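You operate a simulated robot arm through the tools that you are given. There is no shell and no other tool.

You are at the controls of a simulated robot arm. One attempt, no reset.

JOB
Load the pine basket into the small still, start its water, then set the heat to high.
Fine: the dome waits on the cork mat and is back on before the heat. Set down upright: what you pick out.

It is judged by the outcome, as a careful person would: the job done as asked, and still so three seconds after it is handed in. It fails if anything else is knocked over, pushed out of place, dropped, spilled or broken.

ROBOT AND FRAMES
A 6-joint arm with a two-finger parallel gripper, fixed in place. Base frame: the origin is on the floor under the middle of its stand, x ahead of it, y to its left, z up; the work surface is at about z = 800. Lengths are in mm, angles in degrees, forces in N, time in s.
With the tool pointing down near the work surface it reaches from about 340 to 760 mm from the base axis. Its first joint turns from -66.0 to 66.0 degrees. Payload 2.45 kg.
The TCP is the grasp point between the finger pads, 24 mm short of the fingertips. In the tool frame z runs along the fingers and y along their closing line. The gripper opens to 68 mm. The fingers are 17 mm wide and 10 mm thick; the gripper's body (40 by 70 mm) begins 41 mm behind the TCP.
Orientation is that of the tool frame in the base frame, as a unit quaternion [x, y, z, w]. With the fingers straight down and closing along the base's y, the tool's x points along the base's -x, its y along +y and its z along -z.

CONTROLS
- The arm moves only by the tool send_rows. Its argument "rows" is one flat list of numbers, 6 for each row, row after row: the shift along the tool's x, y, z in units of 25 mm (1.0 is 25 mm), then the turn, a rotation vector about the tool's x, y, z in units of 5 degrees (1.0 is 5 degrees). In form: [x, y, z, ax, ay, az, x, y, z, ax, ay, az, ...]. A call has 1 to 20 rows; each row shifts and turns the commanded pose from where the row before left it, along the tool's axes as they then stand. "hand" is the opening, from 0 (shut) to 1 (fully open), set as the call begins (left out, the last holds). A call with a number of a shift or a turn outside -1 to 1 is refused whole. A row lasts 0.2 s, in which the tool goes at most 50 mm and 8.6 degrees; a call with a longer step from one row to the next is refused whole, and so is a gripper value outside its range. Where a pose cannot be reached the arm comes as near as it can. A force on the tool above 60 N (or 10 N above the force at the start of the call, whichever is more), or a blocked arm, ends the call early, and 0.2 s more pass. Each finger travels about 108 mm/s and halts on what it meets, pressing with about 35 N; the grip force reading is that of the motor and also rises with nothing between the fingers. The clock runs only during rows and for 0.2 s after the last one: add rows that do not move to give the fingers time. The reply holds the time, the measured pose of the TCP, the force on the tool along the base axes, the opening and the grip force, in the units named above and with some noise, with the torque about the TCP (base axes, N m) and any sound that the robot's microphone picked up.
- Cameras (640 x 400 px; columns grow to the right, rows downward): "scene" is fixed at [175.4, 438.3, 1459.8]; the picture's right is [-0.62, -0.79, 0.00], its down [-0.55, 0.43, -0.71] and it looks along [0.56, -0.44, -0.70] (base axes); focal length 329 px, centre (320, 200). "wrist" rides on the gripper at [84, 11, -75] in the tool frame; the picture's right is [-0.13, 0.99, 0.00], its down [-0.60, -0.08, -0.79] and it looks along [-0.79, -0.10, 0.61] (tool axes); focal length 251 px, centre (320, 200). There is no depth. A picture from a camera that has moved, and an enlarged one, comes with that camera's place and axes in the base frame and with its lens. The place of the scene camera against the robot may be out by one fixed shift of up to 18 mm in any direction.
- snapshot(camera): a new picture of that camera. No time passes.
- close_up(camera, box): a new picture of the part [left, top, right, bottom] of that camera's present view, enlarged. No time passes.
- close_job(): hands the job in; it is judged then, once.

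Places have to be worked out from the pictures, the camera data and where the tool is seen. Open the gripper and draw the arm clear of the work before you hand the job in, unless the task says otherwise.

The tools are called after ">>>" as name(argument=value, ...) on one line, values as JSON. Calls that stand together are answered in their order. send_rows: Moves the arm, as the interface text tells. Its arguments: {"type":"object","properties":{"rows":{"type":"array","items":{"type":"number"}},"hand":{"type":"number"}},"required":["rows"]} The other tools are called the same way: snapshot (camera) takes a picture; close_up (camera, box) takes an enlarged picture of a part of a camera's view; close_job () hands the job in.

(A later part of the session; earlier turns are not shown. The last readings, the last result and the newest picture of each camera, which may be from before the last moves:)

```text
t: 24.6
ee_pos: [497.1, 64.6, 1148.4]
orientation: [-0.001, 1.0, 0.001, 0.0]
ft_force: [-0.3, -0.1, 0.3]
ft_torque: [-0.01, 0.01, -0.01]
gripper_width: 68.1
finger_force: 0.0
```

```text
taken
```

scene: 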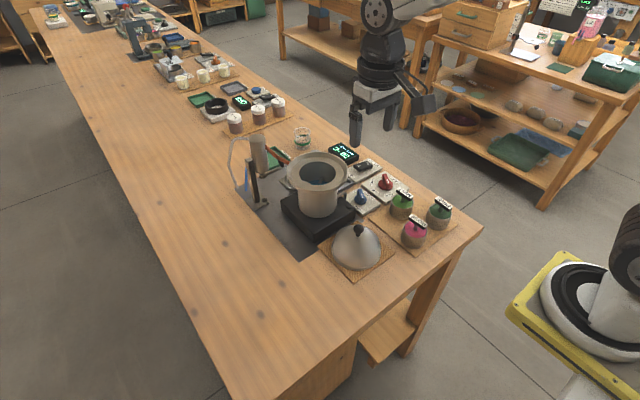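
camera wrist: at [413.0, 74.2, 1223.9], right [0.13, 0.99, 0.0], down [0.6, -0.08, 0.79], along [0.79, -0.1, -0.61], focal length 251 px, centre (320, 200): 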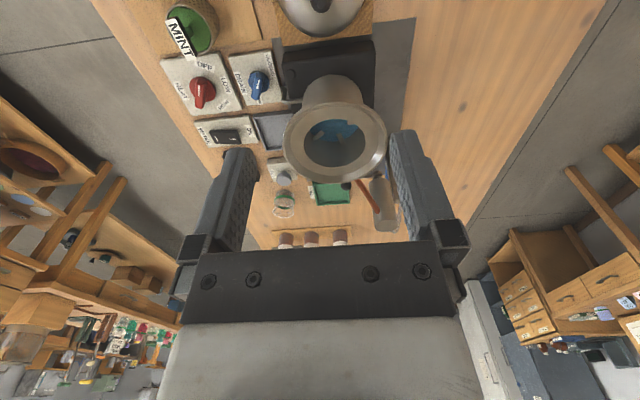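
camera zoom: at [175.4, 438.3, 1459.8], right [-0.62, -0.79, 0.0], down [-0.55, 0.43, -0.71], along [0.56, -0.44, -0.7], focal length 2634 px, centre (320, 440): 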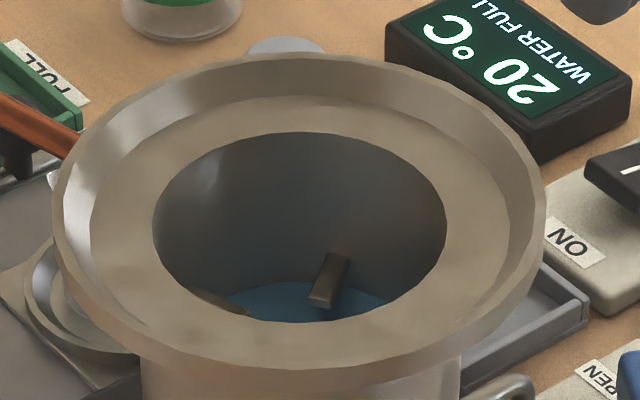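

There's blue liquid in the pot and something sticking out of it. Enlarging the wrist view into the pot.

>>> close_up(camera="wrist", box=[280, 95, 392, 165])

>>> close_up(camera="scene", box=[300, 160, 350, 191])

```text
5.71 times, centred on (336, 130) of wrist
camera zoom: at [413.0, 74.2, 1223.9], right [0.13, 0.99, 0.0], down [0.6, -0.08, 0.79], along [0.79, -0.1, -0.61], focal length 1437 px, centre (229, 600)
```

zoom: 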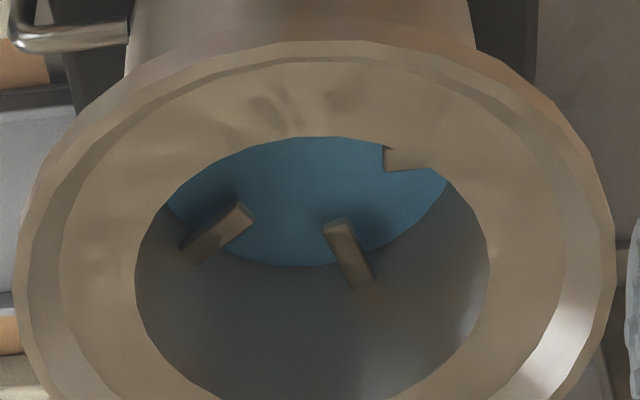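

```text
12.80 times, centred on (325, 176) of scene
camera zoom: at [175.4, 438.3, 1459.8], right [-0.62, -0.79, 0.0], down [-0.55, 0.43, -0.71], along [0.56, -0.44, -0.7], focal length 4214 px, centre (256, 514)
```

zoom: 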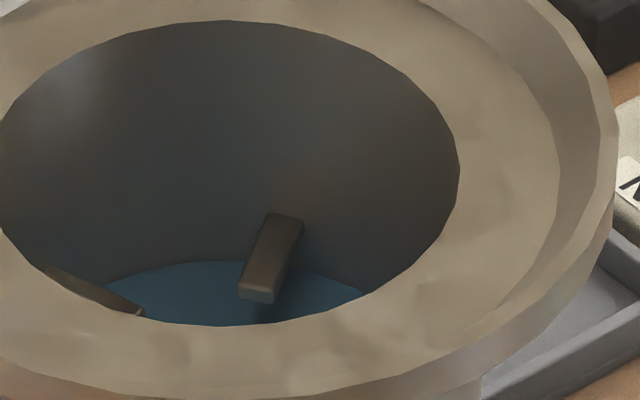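

The pot holds only water with three support lugs – no old basket – so the pine basket just needs to sit on those lugs (about z 895, hole about 88 mm wide centred at (650, 64)). Next I go above the pine basket to locate it accurately.

>>> send_rows(rows=[0.2436, -0.818, 0.5, 0, 0, 0, 0.2436, -0.818, 0.5, 0, 0, 0, 0.2436, -0.818, 0.5, 0, 0, 0, 0.2436, -0.818, 0.5, 0, 0, 0, 0.2436, -0.818, 0.5, 0, 0, 0, 0.2436, -0.818, 0.5, 0, 0, 0, 0.2436, -0.818, 0.5, 0, 0, 0, 0.2436, -0.818, 0.5, 0, 0, 0, 0.2436, -0.818, 0.5, 0, 0, 0, 0.2436, -0.818, 0.5, 0, 0, 0, 0.2436, -0.818, 0.5, 0, 0, 0], hand=1)

>>> snapshot(camera="wrist")

>>> snapshot(camera="scene")

>>> close_up(camera="wrist", box=[240, 0, 400, 120])

```text
t: 27.0
ee_pos: [428.0, -160.4, 1011.7]
orientation: [-0.001, 1.0, 0.0, 0.001]
ft_force: [-0.1, -0.8, 0.4]
ft_torque: [0.01, -0.01, 0.01]
gripper_width: 68.2
finger_force: 0.1
```

```text
taken
camera wrist: at [344.3, -150.1, 1087.4], right [0.13, 0.99, 0.0], down [0.6, -0.08, 0.79], along [0.79, -0.1, -0.61], focal length 251 px, centre (320, 200)
```

wrist: 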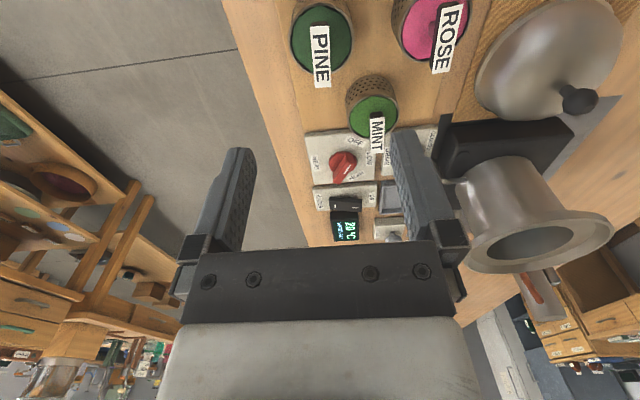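

```text
taken
```

scene: 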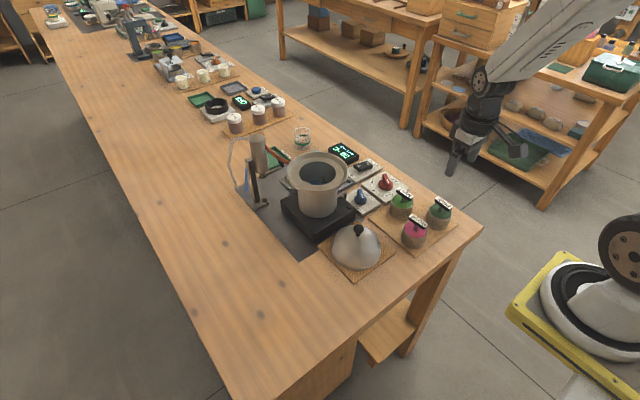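

```text
3.33 times, centred on (320, 60) of wrist
camera zoom: at [344.3, -150.1, 1087.4], right [0.13, 0.99, 0.0], down [0.6, -0.08, 0.79], along [0.79, -0.1, -0.61], focal length 838 px, centre (320, 667)
```

zoom: 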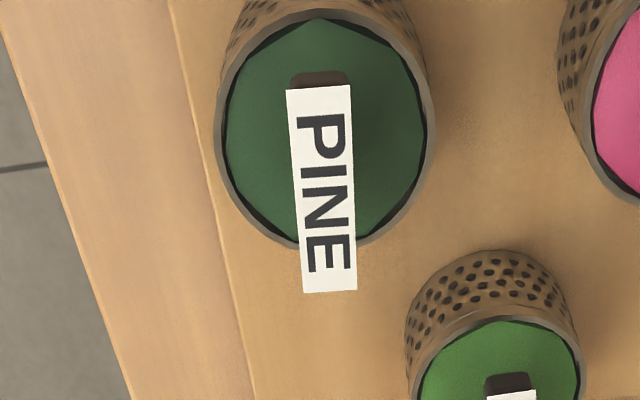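

The pine basket stands near (433, -160), its label bar running almost along x, about 46 mm long and 14 mm wide, top near z 875. I move over it and come down to z about 950 for a second look, turning the fingers the 3.5° to match the bar.

>>> send_rows(rows=[-0.14, 0, 0.5, 0, 0, 0.35, -0.14, 0, 0.5, 0, 0, 0.35, 0, 0, 0.5, 0, 0, 0, 0, 0, 0.5, 0, 0, 0, 0, 0, 0.45, 0, 0, 0, 0, 0, 0, 0, 0, 0], hand=1)

>>> snapshot(camera="wrist")

>>> close_up(camera="wrist", box=[240, 0, 400, 120])

>>> close_up(camera="scene", box=[390, 170, 490, 240])

```text
t: 28.4
ee_pos: [437.1, -158.7, 949.1]
orientation: [0.029, 1.0, 0.0, 0.0]
ft_force: [-1.3, 0.2, -0.2]
ft_torque: [-0.01, 0.03, 0.02]
gripper_width: 68.1
finger_force: 0.1
```

```text
taken
camera wrist: at [353.6, -143.3, 1024.5], right [0.19, 0.98, 0.0], down [0.6, -0.12, 0.79], along [0.78, -0.15, -0.61], focal length 251 px, centre (320, 200)
```

wrist: 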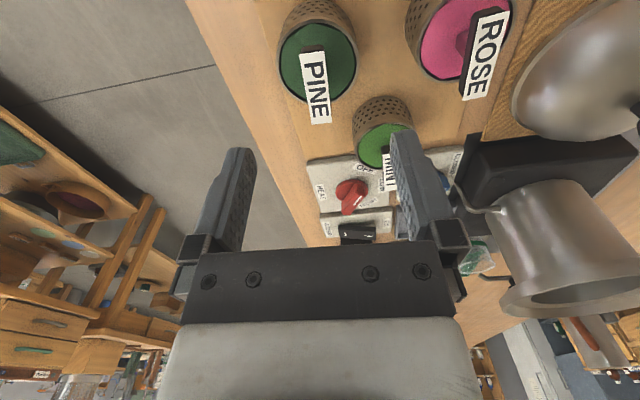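

```text
3.33 times, centred on (320, 60) of wrist
camera zoom: at [353.6, -143.3, 1024.5], right [0.19, 0.98, 0.0], down [0.6, -0.12, 0.79], along [0.78, -0.15, -0.61], focal length 838 px, centre (320, 667)
```

zoom: 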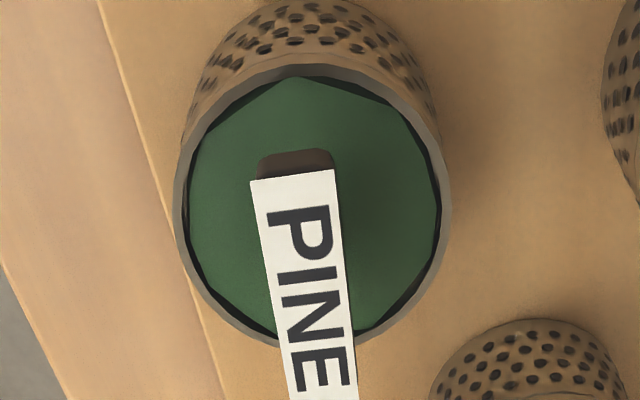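

```text
5.71 times, centred on (440, 205) of scene
camera zoom: at [175.4, 438.3, 1459.8], right [-0.62, -0.79, 0.0], down [-0.55, 0.43, -0.71], along [0.56, -0.44, -0.7], focal length 1881 px, centre (-366, 171)
```

zoom: 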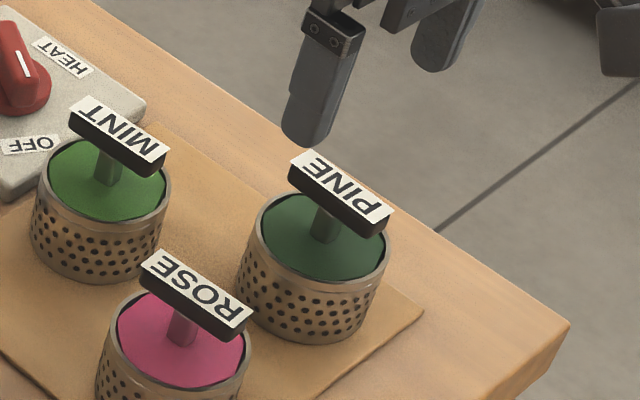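

Both views agree: bar centre about (434.7, -161), top z about 875, basket rim about z 846. I lower to TCP z 876 so the tips stay some 6 mm above the rim while the pads cover the bar.

>>> send_rows(rows=[0.08, -0.079, 0.5, 0, 0, 0, 0, 0, 0.5, 0, 0, 0, 0, 0, 0.5, 0, 0, 0, 0, 0, 0.5, 0, 0, 0, 0, 0, 0.4, 0, 0, 0, 0, 0, 0.3, 0, 0, 0, 0, 0, 0, 0, 0, 0], hand=1)

>>> close_up(camera="scene", box=[390, 170, 490, 240])

>>> close_up(camera="wrist", box=[200, 60, 440, 240])

```text
t: 30.0
ee_pos: [436.2, -161.3, 881.0]
orientation: [0.029, 1.0, 0.0, 0.0]
ft_force: [0.5, 0.0, 0.2]
ft_torque: [0.0, 0.01, 0.01]
gripper_width: 68.0
finger_force: 0.1
```

```text
5.71 times, centred on (440, 205) of scene
camera zoom: at [175.4, 438.3, 1459.8], right [-0.62, -0.79, 0.0], down [-0.55, 0.43, -0.71], along [0.56, -0.44, -0.7], focal length 1881 px, centre (-366, 171)
```

zoom: 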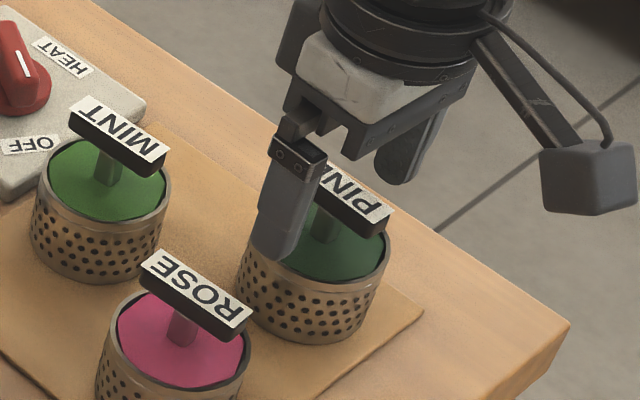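

```text
2.22 times, centred on (320, 150) of wrist
camera zoom: at [352.2, -146.8, 956.8], right [0.19, 0.98, 0.0], down [0.6, -0.12, 0.79], along [0.78, -0.15, -0.61], focal length 559 px, centre (320, 311)
```

zoom: 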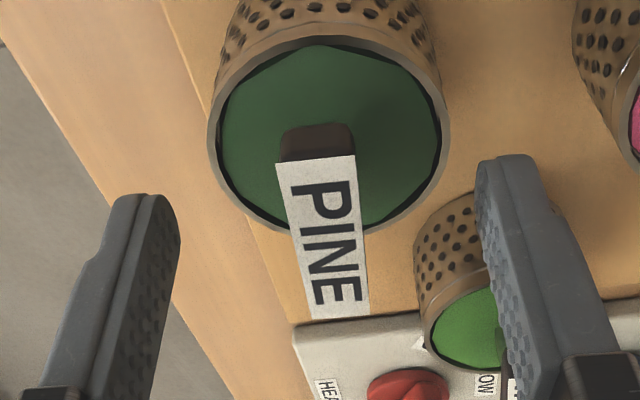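

The bar lies centred between the pads and square to them. I go down the last 5 mm and close.

>>> send_rows(rows=[0, 0.04, 0.1, 0, 0, 0, 0, 0, 0.1, 0, 0, 0, 0, 0, 0, 0, 0, 0], hand=1)

>>> send_rows(rows=[0, 0, 0, 0, 0, 0, 0, 0, 0, 0, 0, 0, 0, 0, 0, 0, 0, 0, 0, 0, 0, 0, 0, 0], hand=0)

>>> close_up(camera="scene", box=[390, 170, 490, 240])

>>> close_up(camera="wrist", box=[200, 60, 440, 240])

```text
t: 30.8
ee_pos: [436.5, -161.0, 875.5]
orientation: [0.029, 1.0, 0.0, 0.001]
ft_force: [-0.3, -0.3, -0.5]
ft_torque: [0.05, 0.03, 0.02]
gripper_width: 67.9
finger_force: 0.0
```

```text
t: 31.8
ee_pos: [435.7, -160.9, 875.7]
orientation: [0.029, 1.0, 0.0, 0.001]
ft_force: [0.2, 0.5, -0.6]
ft_torque: [-0.03, 0.01, 0.02]
gripper_width: 13.6
finger_force: 33.1
```

```text
5.71 times, centred on (440, 205) of scene
camera zoom: at [175.4, 438.3, 1459.8], right [-0.62, -0.79, 0.0], down [-0.55, 0.43, -0.71], along [0.56, -0.44, -0.7], focal length 1881 px, centre (-366, 171)
```

zoom: 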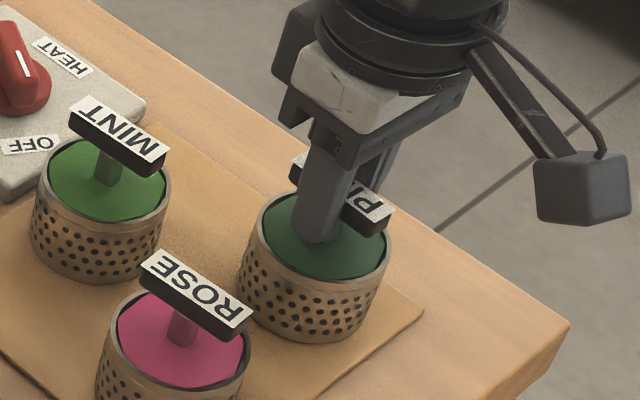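

```text
2.22 times, centred on (320, 150) of wrist
camera zoom: at [352.0, -145.4, 952.4], right [0.19, 0.98, 0.0], down [0.6, -0.12, 0.79], along [0.78, -0.15, -0.61], focal length 559 px, centre (320, 311)
```

zoom: 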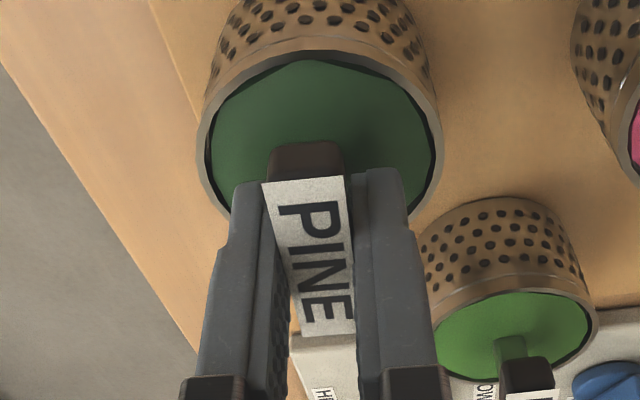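

Gripped the bar at 13.6 mm. I lift slowly at first, then straight up to carrying height.

>>> send_rows(rows=[0, 0, -0.15, 0, 0, 0, 0, 0, -0.2, 0, 0, 0, 0, 0, -0.3, 0, 0, 0, 0, 0, -0.5, 0, 0, 0, 0, 0, 0, 0, 0, 0], hand=0)

>>> close_up(camera="scene", box=[390, 150, 490, 240])

```text
t: 33.0
ee_pos: [435.3, -160.6, 904.2]
orientation: [0.03, 1.0, 0.001, 0.0]
ft_force: [0.0, -0.4, -0.4]
ft_torque: [0.0, 0.03, -0.02]
gripper_width: 13.3
finger_force: 34.1
```

```text
4.44 times, centred on (440, 195) of scene
camera zoom: at [175.4, 438.3, 1459.8], right [-0.62, -0.79, 0.0], down [-0.55, 0.43, -0.71], along [0.56, -0.44, -0.7], focal length 1463 px, centre (-213, 222)
```

zoom: 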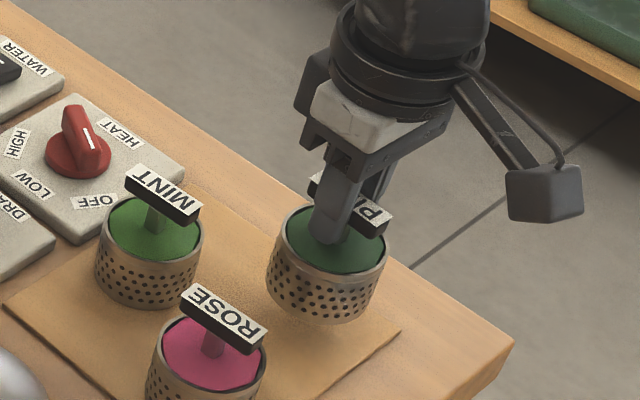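

The basket hangs level. I lift it a further 172 mm straight up.

>>> send_rows(rows=[0, 0, -0.6, 0, 0, 0, 0, 0, -0.85, 0, 0, 0, 0, 0, -0.9, 0, 0, 0, 0, 0, -0.9, 0, 0, 0, 0, 0, -0.9, 0, 0, 0, 0, 0, -0.9, 0, 0, 0, 0, 0, -0.85, 0, 0, 0, 0, 0, -0.6, 0, 0, 0, 0, 0, -0.4, 0, 0, 0, 0, 0, 0, 0, 0, 0], hand=0)

>>> snapshot(camera="scene")

>>> snapshot(camera="wrist")

```text
t: 35.2
ee_pos: [435.0, -160.4, 1078.5]
orientation: [0.03, 1.0, 0.0, 0.0]
ft_force: [-0.5, -0.4, -0.6]
ft_torque: [-0.03, -0.01, -0.01]
gripper_width: 13.6
finger_force: 33.0
```

```text
taken
```

scene: 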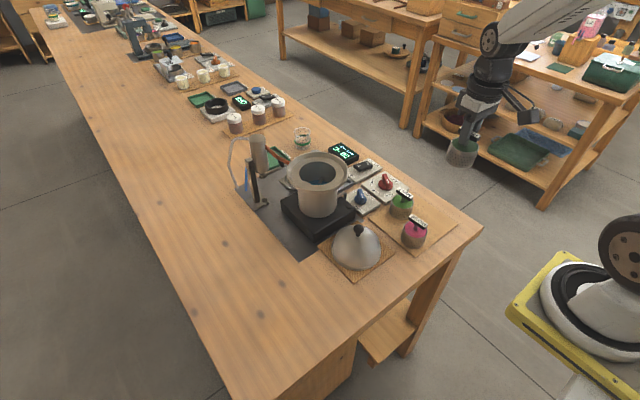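

```text
taken
camera wrist: at [353.0, -144.5, 1154.4], right [0.19, 0.98, 0.0], down [0.6, -0.12, 0.79], along [0.78, -0.15, -0.61], focal length 251 px, centre (320, 200)
```

wrist: 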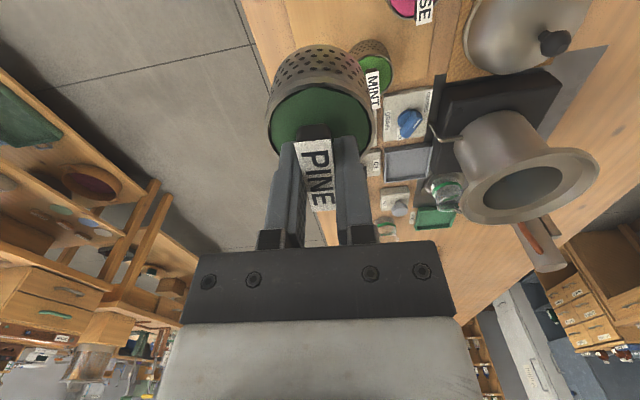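

The basket is held level and clear. I take an enlargement to measure where the basket's axis is relative to the gripper before moving over the pot.

>>> close_up(camera="wrist", box=[240, 30, 400, 150])

>>> close_up(camera="scene", box=[430, 80, 510, 180])

```text
3.33 times, centred on (320, 90) of wrist
camera zoom: at [353.0, -144.5, 1154.4], right [0.19, 0.98, 0.0], down [0.6, -0.12, 0.79], along [0.78, -0.15, -0.61], focal length 838 px, centre (320, 567)
```

zoom: 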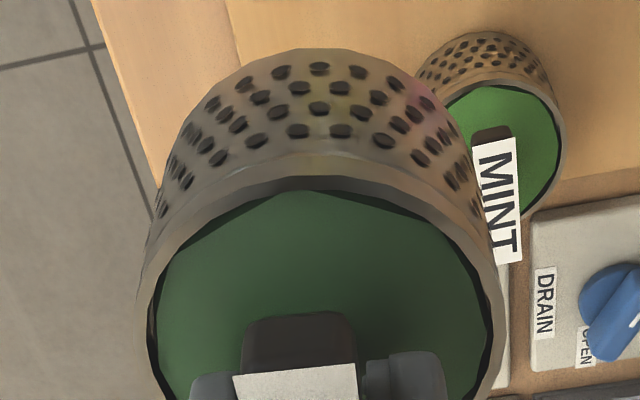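

```text
4.00 times, centred on (470, 130) of scene
camera zoom: at [175.4, 438.3, 1459.8], right [-0.62, -0.79, 0.0], down [-0.55, 0.43, -0.71], along [0.56, -0.44, -0.7], focal length 1317 px, centre (-280, 480)
```

zoom: 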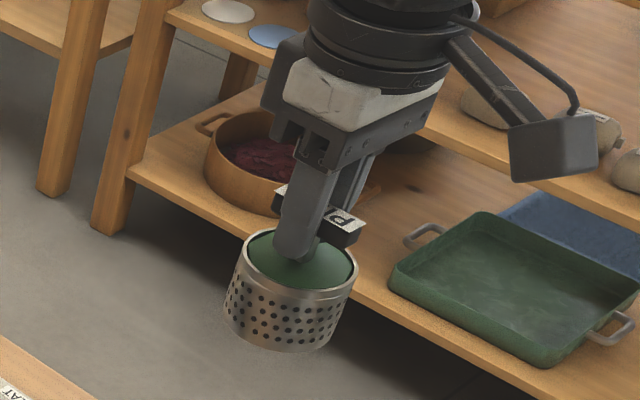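

Measurements put the basket's axis within about 2 mm of the TCP, its bottom some 71 mm below, and the pot's centre near (648.5, 64.6). I carry it level across to above the pot.

>>> send_rows(rows=[-0.308, 0.364, 0, 0, 0, 0, -0.6165, 0.7274, 0, 0, 0, 0, -0.6165, 0.7274, 0, 0, 0, 0, -0.6165, 0.7274, 0, 0, 0, 0, -0.6165, 0.7274, 0, 0, 0, 0, -0.6165, 0.7274, 0, 0, 0, 0, -0.6165, 0.7274, 0, 0, 0, 0, -0.6165, 0.7274, 0, 0, 0, 0, -0.6165, 0.7274, 0, 0, 0, 0, -0.6165, 0.7274, 0, 0, 0, 0, -0.6165, 0.7274, 0, 0, 0, 0, -0.6165, 0.7274, 0, 0, 0, 0, -0.6165, 0.7274, 0, 0, 0, 0, -0.308, 0.364, 0, 0, 0, 0, 0, 0, 0, 0, 0, 0], hand=0)

>>> snapshot(camera="wrist")

>>> close_up(camera="wrist", box=[220, 0, 420, 150])

>>> close_up(camera="scene", box=[260, 90, 380, 220])

```text
t: 38.4
ee_pos: [650.0, 62.6, 1077.3]
orientation: [0.03, 1.0, 0.0, 0.001]
ft_force: [0.4, -0.2, -0.6]
ft_torque: [0.04, -0.01, 0.0]
gripper_width: 13.4
finger_force: 33.6
```

```text
taken
camera wrist: at [565.8, 78.1, 1153.2], right [0.19, 0.98, 0.0], down [0.6, -0.12, 0.79], along [0.78, -0.15, -0.61], focal length 251 px, centre (320, 200)
```

wrist: 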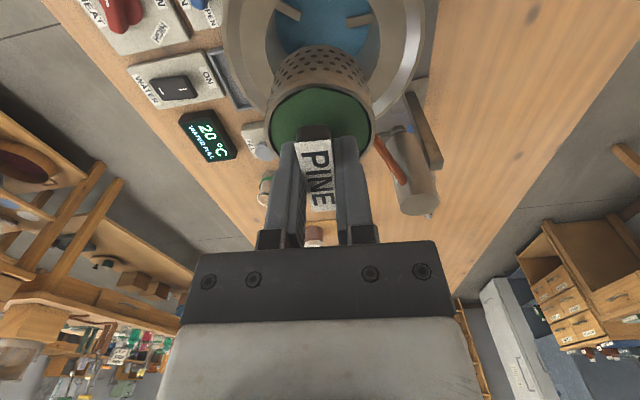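

```text
2.67 times, centred on (320, 75) of wrist
camera zoom: at [565.8, 78.1, 1153.2], right [0.19, 0.98, 0.0], down [0.6, -0.12, 0.79], along [0.78, -0.15, -0.61], focal length 670 px, centre (320, 533)
```

zoom: 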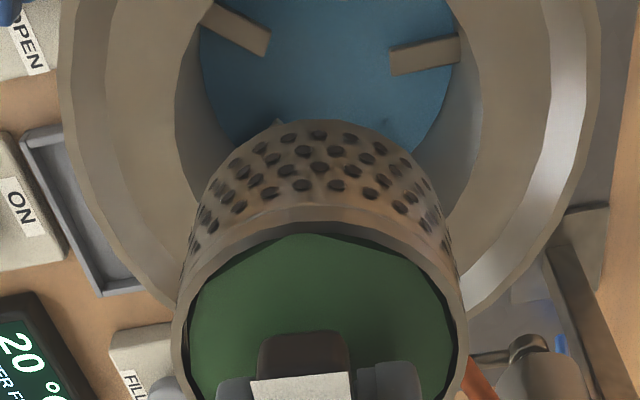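

```text
3.08 times, centred on (320, 155) of scene
camera zoom: at [175.4, 438.3, 1459.8], right [-0.62, -0.79, 0.0], down [-0.55, 0.43, -0.71], along [0.56, -0.44, -0.7], focal length 1013 px, centre (320, 338)
```

zoom: 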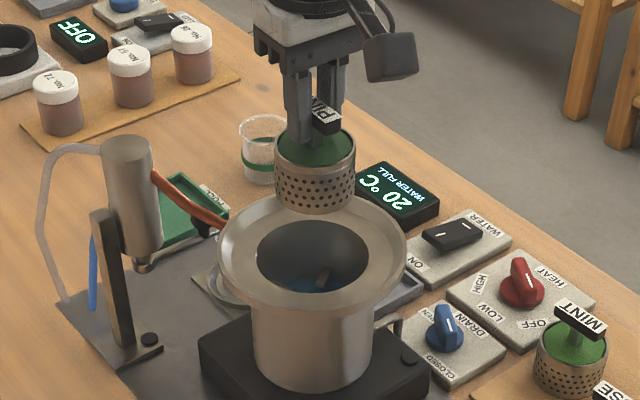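

The basket hangs over the opening, about 2 mm short in y and 1 mm in x. I correct that and lower it into the pot, stopping about 10 mm above the lugs.

>>> send_rows(rows=[-0.043, 0.09, 0, 0, 0, 0, 0, 0, 0.3, 0, 0, 0, 0, 0, 0.4, 0, 0, 0, 0, 0, 0.4, 0, 0, 0, 0, 0, 0.3, 0, 0, 0, 0, 0, 0, 0, 0, 0], hand=0)

>>> close_up(camera="wrist", box=[220, 0, 420, 150])

>>> close_up(camera="scene", box=[270, 110, 370, 210])

```text
t: 39.8
ee_pos: [649.3, 66.5, 1043.5]
orientation: [0.029, 1.0, -0.001, 0.001]
ft_force: [-0.3, -0.1, -0.9]
ft_torque: [0.0, 0.01, 0.0]
gripper_width: 13.6
finger_force: 33.1
```

```text
2.67 times, centred on (320, 75) of wrist
camera zoom: at [565.9, 82.1, 1119.7], right [0.19, 0.98, 0.0], down [0.6, -0.12, 0.79], along [0.78, -0.15, -0.61], focal length 670 px, centre (320, 533)
```

zoom: 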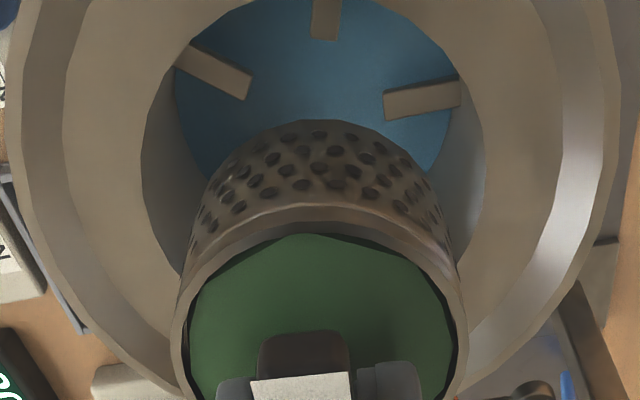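

```text
4.00 times, centred on (320, 160) of scene
camera zoom: at [175.4, 438.3, 1459.8], right [-0.62, -0.79, 0.0], down [-0.55, 0.43, -0.71], along [0.56, -0.44, -0.7], focal length 1317 px, centre (320, 360)
```

zoom: 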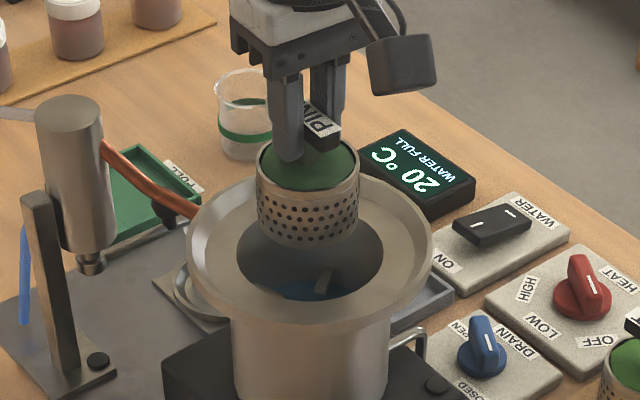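

Centring is good to about 1.5 mm. I trim y by -1.3 mm and continue down until the basket bottom is about 12 mm above the lugs.

>>> send_rows(rows=[-0.023, -0.05, 0.2, 0, 0, 0, 0, 0, 0.35, 0, 0, 0, 0, 0, 0.4, 0, 0, 0, 0, 0, 0.4, 0, 0, 0, 0, 0, 0.4, 0, 0, 0, 0, 0, 0.4, 0, 0, 0, 0, 0, 0.35, 0, 0, 0, 0, 0, 0.1, 0, 0, 0, 0, 0, 0, 0, 0, 0], hand=0)

>>> close_up(camera="wrist", box=[220, 0, 420, 150])

>>> close_up(camera="scene", box=[270, 110, 370, 210])

```text
t: 41.8
ee_pos: [651.8, 64.2, 978.3]
orientation: [0.03, 1.0, 0.0, 0.001]
ft_force: [0.2, -0.3, -0.8]
ft_torque: [0.01, -0.02, -0.03]
gripper_width: 13.4
finger_force: 33.3
```

```text
2.67 times, centred on (320, 75) of wrist
camera zoom: at [568.1, 80.0, 1055.0], right [0.19, 0.98, 0.0], down [0.6, -0.12, 0.79], along [0.78, -0.15, -0.61], focal length 670 px, centre (320, 533)
```

zoom: 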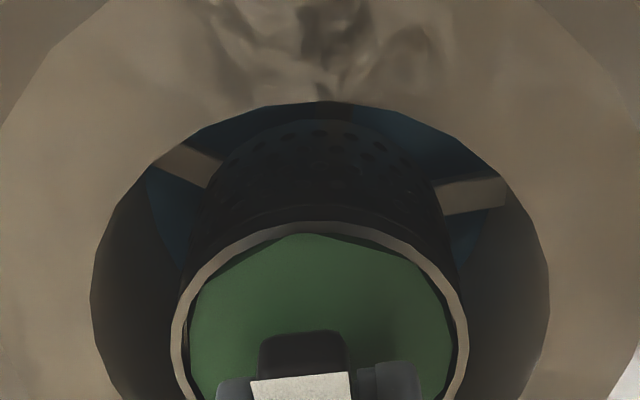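

```text
4.00 times, centred on (320, 160) of scene
camera zoom: at [175.4, 438.3, 1459.8], right [-0.62, -0.79, 0.0], down [-0.55, 0.43, -0.71], along [0.56, -0.44, -0.7], focal length 1317 px, centre (320, 360)
```

zoom: 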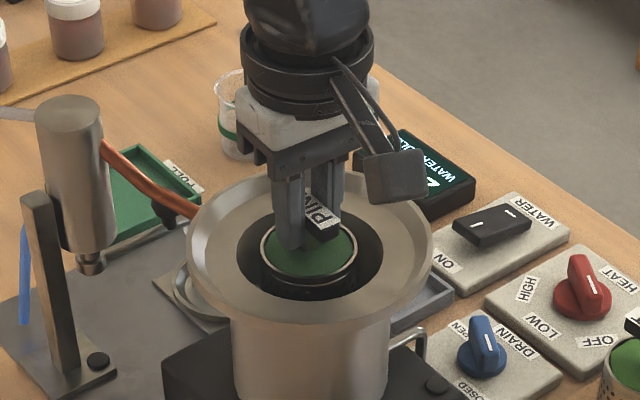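

The basket rim is level with the opening and concentric to about 1.5 mm. I trim 1 mm and lower in 2 mm steps, watching for touchdown on the lugs.

>>> send_rows(rows=[0.04, 0, 0.08, 0, 0, 0, 0, 0, 0.08, 0, 0, 0, 0, 0, 0.08, 0, 0, 0, 0, 0, 0, 0, 0, 0], hand=0)

```text
t: 42.8
ee_pos: [649.2, 65.2, 972.7]
orientation: [0.029, 1.0, 0.0, 0.001]
ft_force: [1.4, -0.3, -0.5]
ft_torque: [0.03, 0.0, 0.0]
gripper_width: 13.3
finger_force: 33.8
```

No contact yet; continuing in small steps.

>>> send_rows(rows=[0, 0, 0.07, 0, 0, 0, 0, 0, 0.07, 0, 0, 0, 0, 0, 0, 0, 0, 0], hand=0)

```text
t: 43.6
ee_pos: [650.6, 65.4, 969.1]
orientation: [0.029, 1.0, 0.0, 0.001]
ft_force: [-0.1, -0.8, 0.3]
ft_torque: [-0.03, 0.03, 0.0]
gripper_width: 13.4
finger_force: 33.7
```

Force still near zero. Two more small steps.

>>> send_rows(rows=[0, 0, 0.07, 0, 0, 0, 0, 0, 0.07, 0, 0, 0, 0, 0, 0, 0, 0, 0], hand=0)

>>> close_up(camera="scene", box=[280, 140, 360, 200])

```text
t: 44.4
ee_pos: [650.6, 65.2, 969.5]
orientation: [0.03, 1.0, 0.001, 0.004]
ft_force: [-6.8, 0.3, 31.2]
ft_torque: [0.0, 0.36, -0.02]
gripper_width: 13.3
finger_force: 33.4
```

```text
6.67 times, centred on (320, 170) of scene
camera zoom: at [174.5, 438.2, 1459.9], right [-0.62, -0.79, 0.0], down [-0.55, 0.43, -0.71], along [0.56, -0.44, -0.7], focal length 2195 px, centre (320, 400)
```

zoom: 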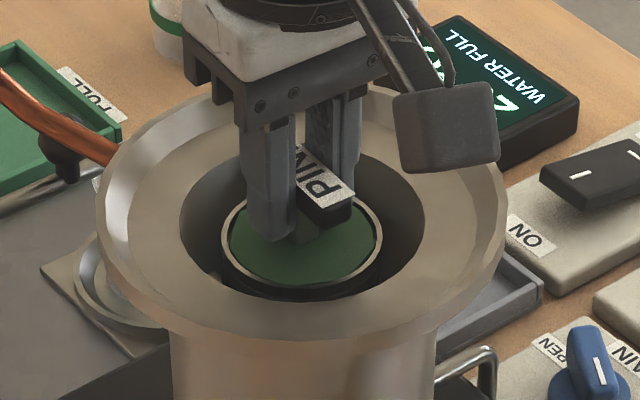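

Touchdown: +31 N, basket resting on the lugs. I back off the 3 mm of press so it sits unloaded, then open only partway so the fingers don't touch the pot's opening.

>>> send_rows(rows=[0, 0, -0.06, 0, 0, 0, 0, 0, -0.06, 0, 0, 0, 0, 0, 0, 0, 0, 0], hand=0)

>>> send_rows(rows=[0, 0, 0, 0, 0, 0, 0, 0, 0, 0, 0, 0, 0, 0, 0, 0, 0, 0], hand=0.45)

>>> close_up(camera="scene", box=[280, 140, 360, 200])

>>> close_up(camera="wrist", box=[220, 20, 420, 170])

```text
t: 45.2
ee_pos: [649.7, 64.5, 969.0]
orientation: [0.029, 1.0, 0.0, 0.0]
ft_force: [-1.2, -2.0, 14.3]
ft_torque: [-0.04, -0.3, -0.01]
gripper_width: 13.4
finger_force: 33.7
```

```text
t: 46.0
ee_pos: [649.5, 65.6, 968.5]
orientation: [0.03, 1.0, 0.001, 0.0]
ft_force: [0.7, -0.3, -0.1]
ft_torque: [-0.02, 0.0, -0.02]
gripper_width: 30.7
finger_force: 0.0
```

```text
6.67 times, centred on (320, 170) of scene
camera zoom: at [175.4, 438.3, 1459.8], right [-0.62, -0.79, 0.0], down [-0.55, 0.43, -0.71], along [0.56, -0.44, -0.7], focal length 2195 px, centre (320, 400)
```

zoom: 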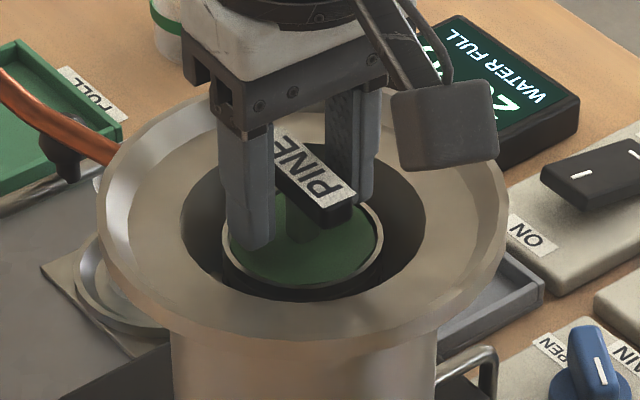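

```text
2.67 times, centred on (320, 95) of wrist
camera zoom: at [567.1, 80.8, 1044.7], right [0.19, 0.98, 0.0], down [0.6, -0.12, 0.79], along [0.78, -0.15, -0.61], focal length 670 px, centre (320, 480)
```

zoom: 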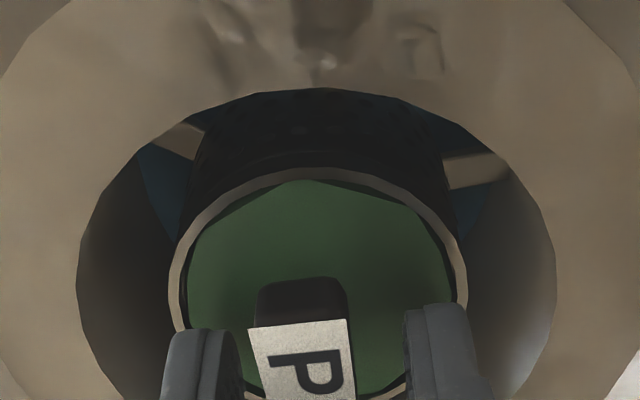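

Released; the basket sits centred and upright. I raise straight up, clear of the handle, and inspect from above.

>>> send_rows(rows=[0, 0, -0.3, 0, 0, 0, 0, 0, -0.5, 0, 0, 0, 0, 0, -0.7, 0, 0, 0, 0, 0, -0.9, 0, 0, 0, 0, 0, -0.9, 0, 0, 0, 0, 0, -0.9, 0, 0, 0, 0, 0, -0.9, 0, 0, 0], hand=0.45)

>>> close_up(camera="scene", box=[280, 140, 360, 200])

>>> snapshot(camera="wrist")

>>> close_up(camera="wrist", box=[240, 0, 400, 120])

```text
t: 47.6
ee_pos: [649.4, 64.8, 1097.0]
orientation: [0.03, 1.0, 0.0, 0.001]
ft_force: [0.9, 0.1, 0.6]
ft_torque: [0.01, -0.01, 0.02]
gripper_width: 30.5
finger_force: 0.2
```

```text
6.67 times, centred on (320, 170) of scene
camera zoom: at [175.4, 438.3, 1459.8], right [-0.62, -0.79, 0.0], down [-0.55, 0.43, -0.71], along [0.56, -0.44, -0.7], focal length 2195 px, centre (320, 400)
```

zoom: 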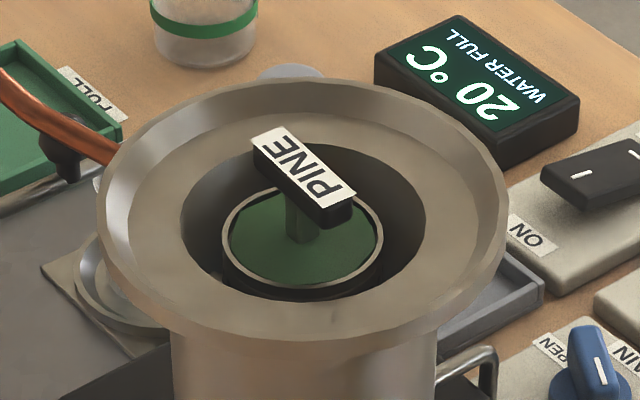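

```text
taken
camera wrist: at [565.8, 79.5, 1172.3], right [0.19, 0.98, 0.0], down [0.6, -0.12, 0.79], along [0.78, -0.15, -0.61], focal length 251 px, centre (320, 200)
```

wrist: 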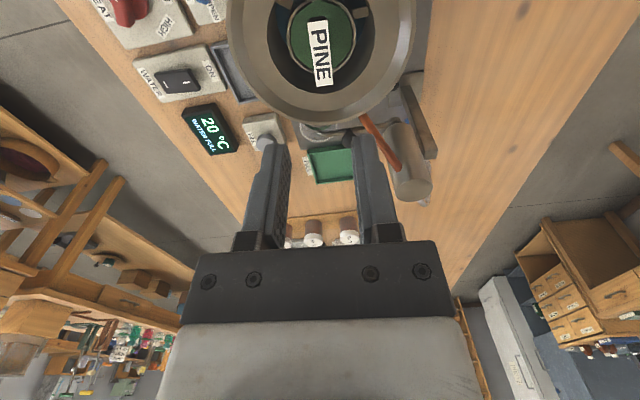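

```text
3.33 times, centred on (320, 60) of wrist
camera zoom: at [565.8, 79.5, 1172.3], right [0.19, 0.98, 0.0], down [0.6, -0.12, 0.79], along [0.78, -0.15, -0.61], focal length 838 px, centre (320, 667)
```

zoom: 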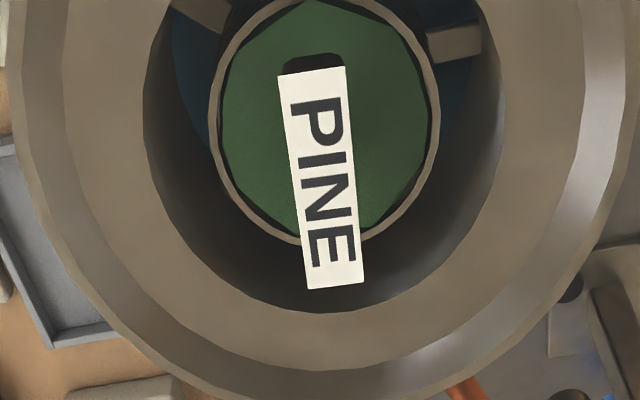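

The pine basket is seated level on its lugs, centred. Now back to the dome on the mat: I turn the yaw back to zero, travel over its knob and open fully.

>>> send_rows(rows=[0, 0, 0, 0, 0, -0.35, 0.3, 0, 0, 0, 0, -0.35, 0.8, 0, 0, 0, 0, 0, 0.9, 0.034, 0, 0, 0, 0, 0.9, 0, 0, 0, 0, 0, 0.9, 0, 0, 0, 0, 0, 0.9, 0, 0, 0, 0, 0, 0.8, 0, 0, 0, 0, 0, 0.56, 0, 0, 0, 0, 0, 0, 0, 0.6, 0, 0, 0, 0, 0, 0.9, 0, 0, 0, 0, 0, 0.9, 0, 0, 0, 0, 0, 0.9, 0, 0, 0, 0, 0, 0.9, 0, 0, 0, 0, 0, 0.6, 0, 0, 0, 0, 0, 0, 0, 0, 0], hand=1)

>>> close_up(camera="scene", box=[290, 160, 430, 280])

>>> close_up(camera="wrist", box=[220, 20, 420, 170])

```text
t: 51.0
ee_pos: [499.1, 62.9, 977.0]
orientation: [-0.001, 1.0, 0.0, 0.001]
ft_force: [-0.3, 0.0, -0.2]
ft_torque: [0.01, -0.01, 0.04]
gripper_width: 68.2
finger_force: 0.0
```

```text
3.33 times, centred on (360, 220) of scene
camera zoom: at [175.4, 438.3, 1459.8], right [-0.62, -0.79, 0.0], down [-0.55, 0.43, -0.71], along [0.56, -0.44, -0.7], focal length 1097 px, centre (187, 133)
```

zoom: 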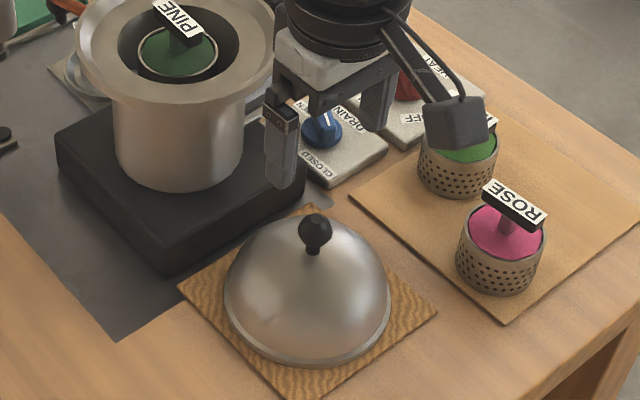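

```text
2.67 times, centred on (320, 95) of wrist
camera zoom: at [414.9, 73.7, 1052.7], right [0.13, 0.99, 0.0], down [0.6, -0.08, 0.79], along [0.79, -0.1, -0.61], focal length 670 px, centre (320, 480)
```

zoom: 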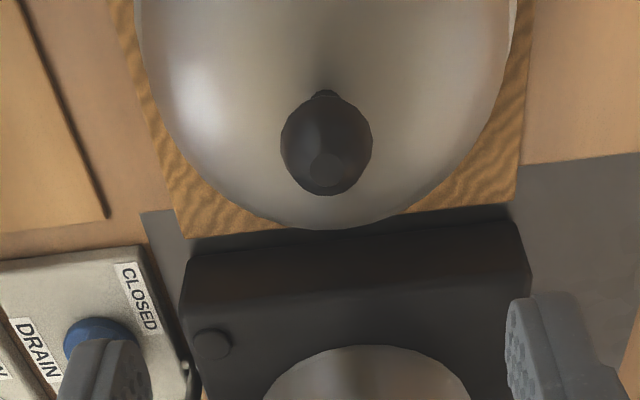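

The dome's knob measures at (497.6, 64.8). I correct 2 mm in y and descend around it to the same grip height as before.

>>> send_rows(rows=[0.05, 0.084, 0.4, 0, 0, 0, 0, 0, 0.7, 0, 0, 0, 0, 0, 0.7, 0, 0, 0, 0, 0, 0.6, 0, 0, 0, 0, 0, 0.5, 0, 0, 0, 0, 0, 0.4, 0, 0, 0, 0, 0, 0.3, 0, 0, 0, 0, 0, 0.08, 0, 0, 0, 0, 0, 0, 0, 0, 0], hand=1)

>>> close_up(camera="scene", box=[310, 200, 410, 275])

>>> close_up(camera="wrist", box=[200, 60, 440, 240])

```text
t: 53.0
ee_pos: [497.3, 68.4, 883.7]
orientation: [-0.001, 1.0, 0.0, 0.001]
ft_force: [0.0, -0.4, 0.6]
ft_torque: [0.02, 0.01, -0.03]
gripper_width: 68.0
finger_force: 0.0
```

```text
5.33 times, centred on (360, 238) of scene
camera zoom: at [175.4, 438.3, 1459.8], right [-0.62, -0.79, 0.0], down [-0.55, 0.43, -0.71], along [0.56, -0.44, -0.7], focal length 1756 px, centre (107, 0)
```

zoom: 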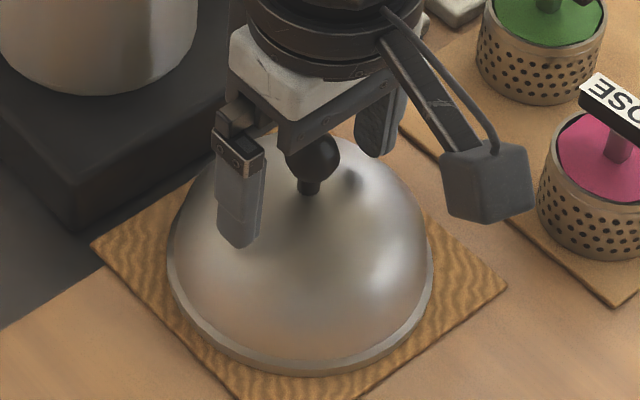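

```text
2.22 times, centred on (320, 150) of wrist
camera zoom: at [412.9, 78.1, 959.3], right [0.13, 0.99, 0.0], down [0.6, -0.08, 0.79], along [0.79, -0.1, -0.61], focal length 559 px, centre (320, 311)
```

zoom: 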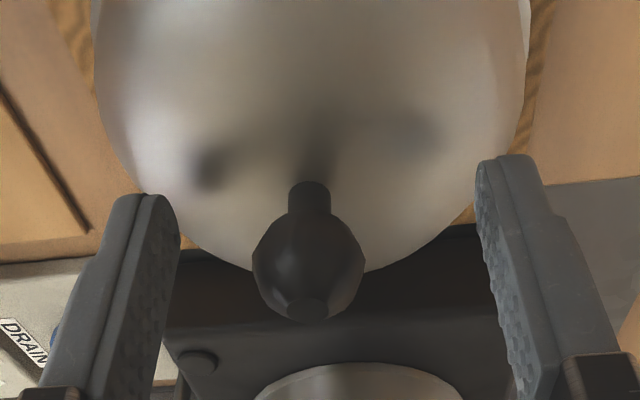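

The fingers are about 2.5 mm too far to +y relative to the ball. I shift over to centre, then check before closing.

>>> send_rows(rows=[0, -0.1, 0, 0, 0, 0, 0, 0, 0, 0, 0, 0], hand=1)

>>> close_up(camera="wrist", box=[200, 60, 440, 240])

```text
t: 53.6
ee_pos: [497.1, 65.7, 883.3]
orientation: [-0.001, 1.0, 0.0, 0.001]
ft_force: [1.1, -0.8, -0.2]
ft_torque: [-0.04, -0.05, -0.01]
gripper_width: 67.6
finger_force: 0.1
```

```text
2.22 times, centred on (320, 150) of wrist
camera zoom: at [412.8, 75.3, 959.6], right [0.13, 0.99, 0.0], down [0.6, -0.08, 0.79], along [0.79, -0.1, -0.61], focal length 559 px, centre (320, 311)
```

zoom: 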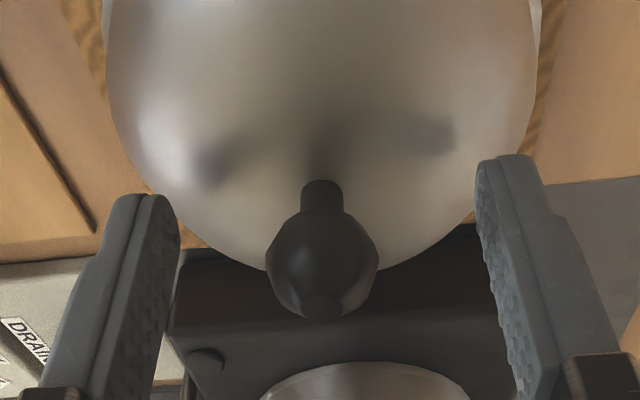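

The ball now sits midway between the pads. Closing on it and holding.

>>> send_rows(rows=[0, 0, 0, 0, 0, 0, 0, 0, 0, 0, 0, 0, 0, 0, 0, 0, 0, 0, 0, 0, 0, 0, 0, 0], hand=0)

>>> send_rows(rows=[0, 0, -0.15, 0, 0, 0, 0, 0, -0.25, 0, 0, 0, 0, 0, -0.4, 0, 0, 0, 0, 0, 0, 0, 0, 0], hand=0)

>>> close_up(camera="scene", box=[290, 180, 430, 285])

```text
t: 54.6
ee_pos: [496.3, 65.0, 884.5]
orientation: [-0.001, 1.0, -0.001, 0.0]
ft_force: [0.8, -1.3, 0.6]
ft_torque: [0.01, -0.03, 0.01]
gripper_width: 22.8
finger_force: 34.7
```

```text
t: 55.6
ee_pos: [498.1, 64.8, 903.3]
orientation: [-0.001, 1.0, 0.0, 0.001]
ft_force: [-0.9, 1.1, -3.2]
ft_torque: [-0.03, -0.03, 0.01]
gripper_width: 22.9
finger_force: 35.5
```

```text
3.81 times, centred on (360, 232) of scene
camera zoom: at [175.4, 438.3, 1459.8], right [-0.62, -0.79, 0.0], down [-0.55, 0.43, -0.71], along [0.56, -0.44, -0.7], focal length 1254 px, centre (168, 76)
```

zoom: 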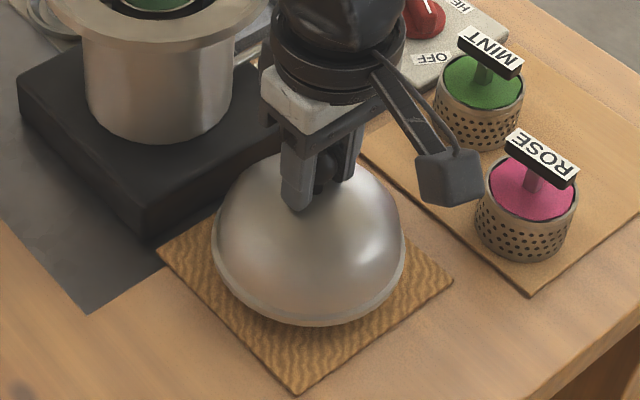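

The dome is lifted level. I raise it to carrying height, well above the basket's handle.

>>> send_rows(rows=[0, 0, -0.5, 0, 0, 0, 0, 0, -0.8, 0, 0, 0, 0, 0, -0.9, 0, 0, 0, 0, 0, -0.9, 0, 0, 0, 0, 0, -0.9, 0, 0, 0, 0, 0, -0.9, 0, 0, 0, 0, 0, -0.9, 0, 0, 0, 0, 0, -0.9, 0, 0, 0, 0, 0, -0.8, 0, 0, 0, 0, 0, -0.6, 0, 0, 0, 0, 0, -0.3, 0, 0, 0, 0, 0, 0, 0, 0, 0], hand=0)

>>> send_rows(rows=[-0.3, 0, 0, 0, 0, 0, -0.7, 0, 0, 0, 0, 0, -0.8, 0, 0, 0, 0, 0, -0.8, 0, 0, 0, 0, 0, -0.8, 0, 0, 0, 0, 0, -0.8, 0, 0, 0, 0, 0, -0.8, 0, 0, 0, 0, 0, -0.7, 0, 0, 0, 0, 0, -0.37, 0, 0, 0, 0, 0, 0, 0, 0, 0, 0, 0, 0, 0, 0, 0, 0, 0], hand=0)

>>> close_up(camera="scene", box=[260, 80, 380, 220])

>>> snapshot(camera="wrist")

```text
t: 58.2
ee_pos: [496.4, 64.7, 1115.0]
orientation: [-0.001, 1.0, 0.0, 0.001]
ft_force: [-0.5, -0.2, -2.9]
ft_torque: [-0.03, 0.01, 0.02]
gripper_width: 23.2
finger_force: 34.8
```

```text
t: 60.6
ee_pos: [650.6, 66.1, 1116.5]
orientation: [-0.001, 1.0, 0.0, 0.001]
ft_force: [0.4, 0.0, -2.0]
ft_torque: [0.03, -0.01, -0.01]
gripper_width: 22.7
finger_force: 34.2
```

```text
2.86 times, centred on (320, 150) of scene
camera zoom: at [175.4, 438.3, 1459.8], right [-0.62, -0.79, 0.0], down [-0.55, 0.43, -0.71], along [0.56, -0.44, -0.7], focal length 941 px, centre (320, 343)
```

zoom: 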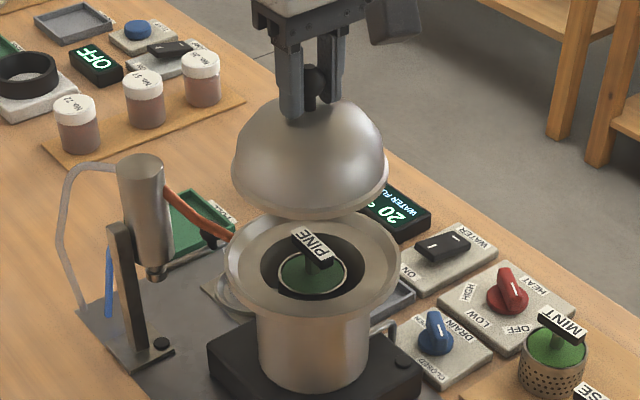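

```text
taken
camera wrist: at [566.2, 75.5, 1191.8], right [0.13, 0.99, 0.0], down [0.6, -0.08, 0.79], along [0.79, -0.1, -0.61], focal length 251 px, centre (320, 200)
```

wrist: 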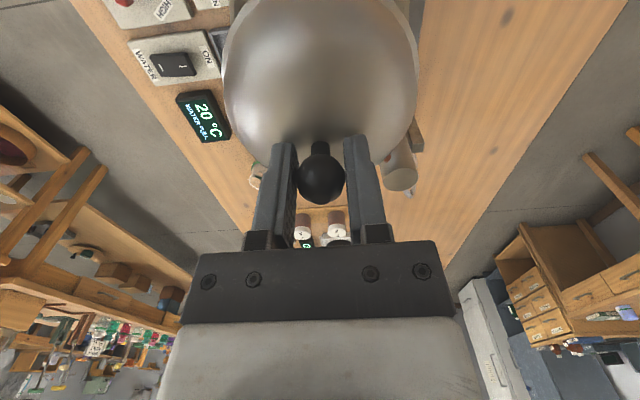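

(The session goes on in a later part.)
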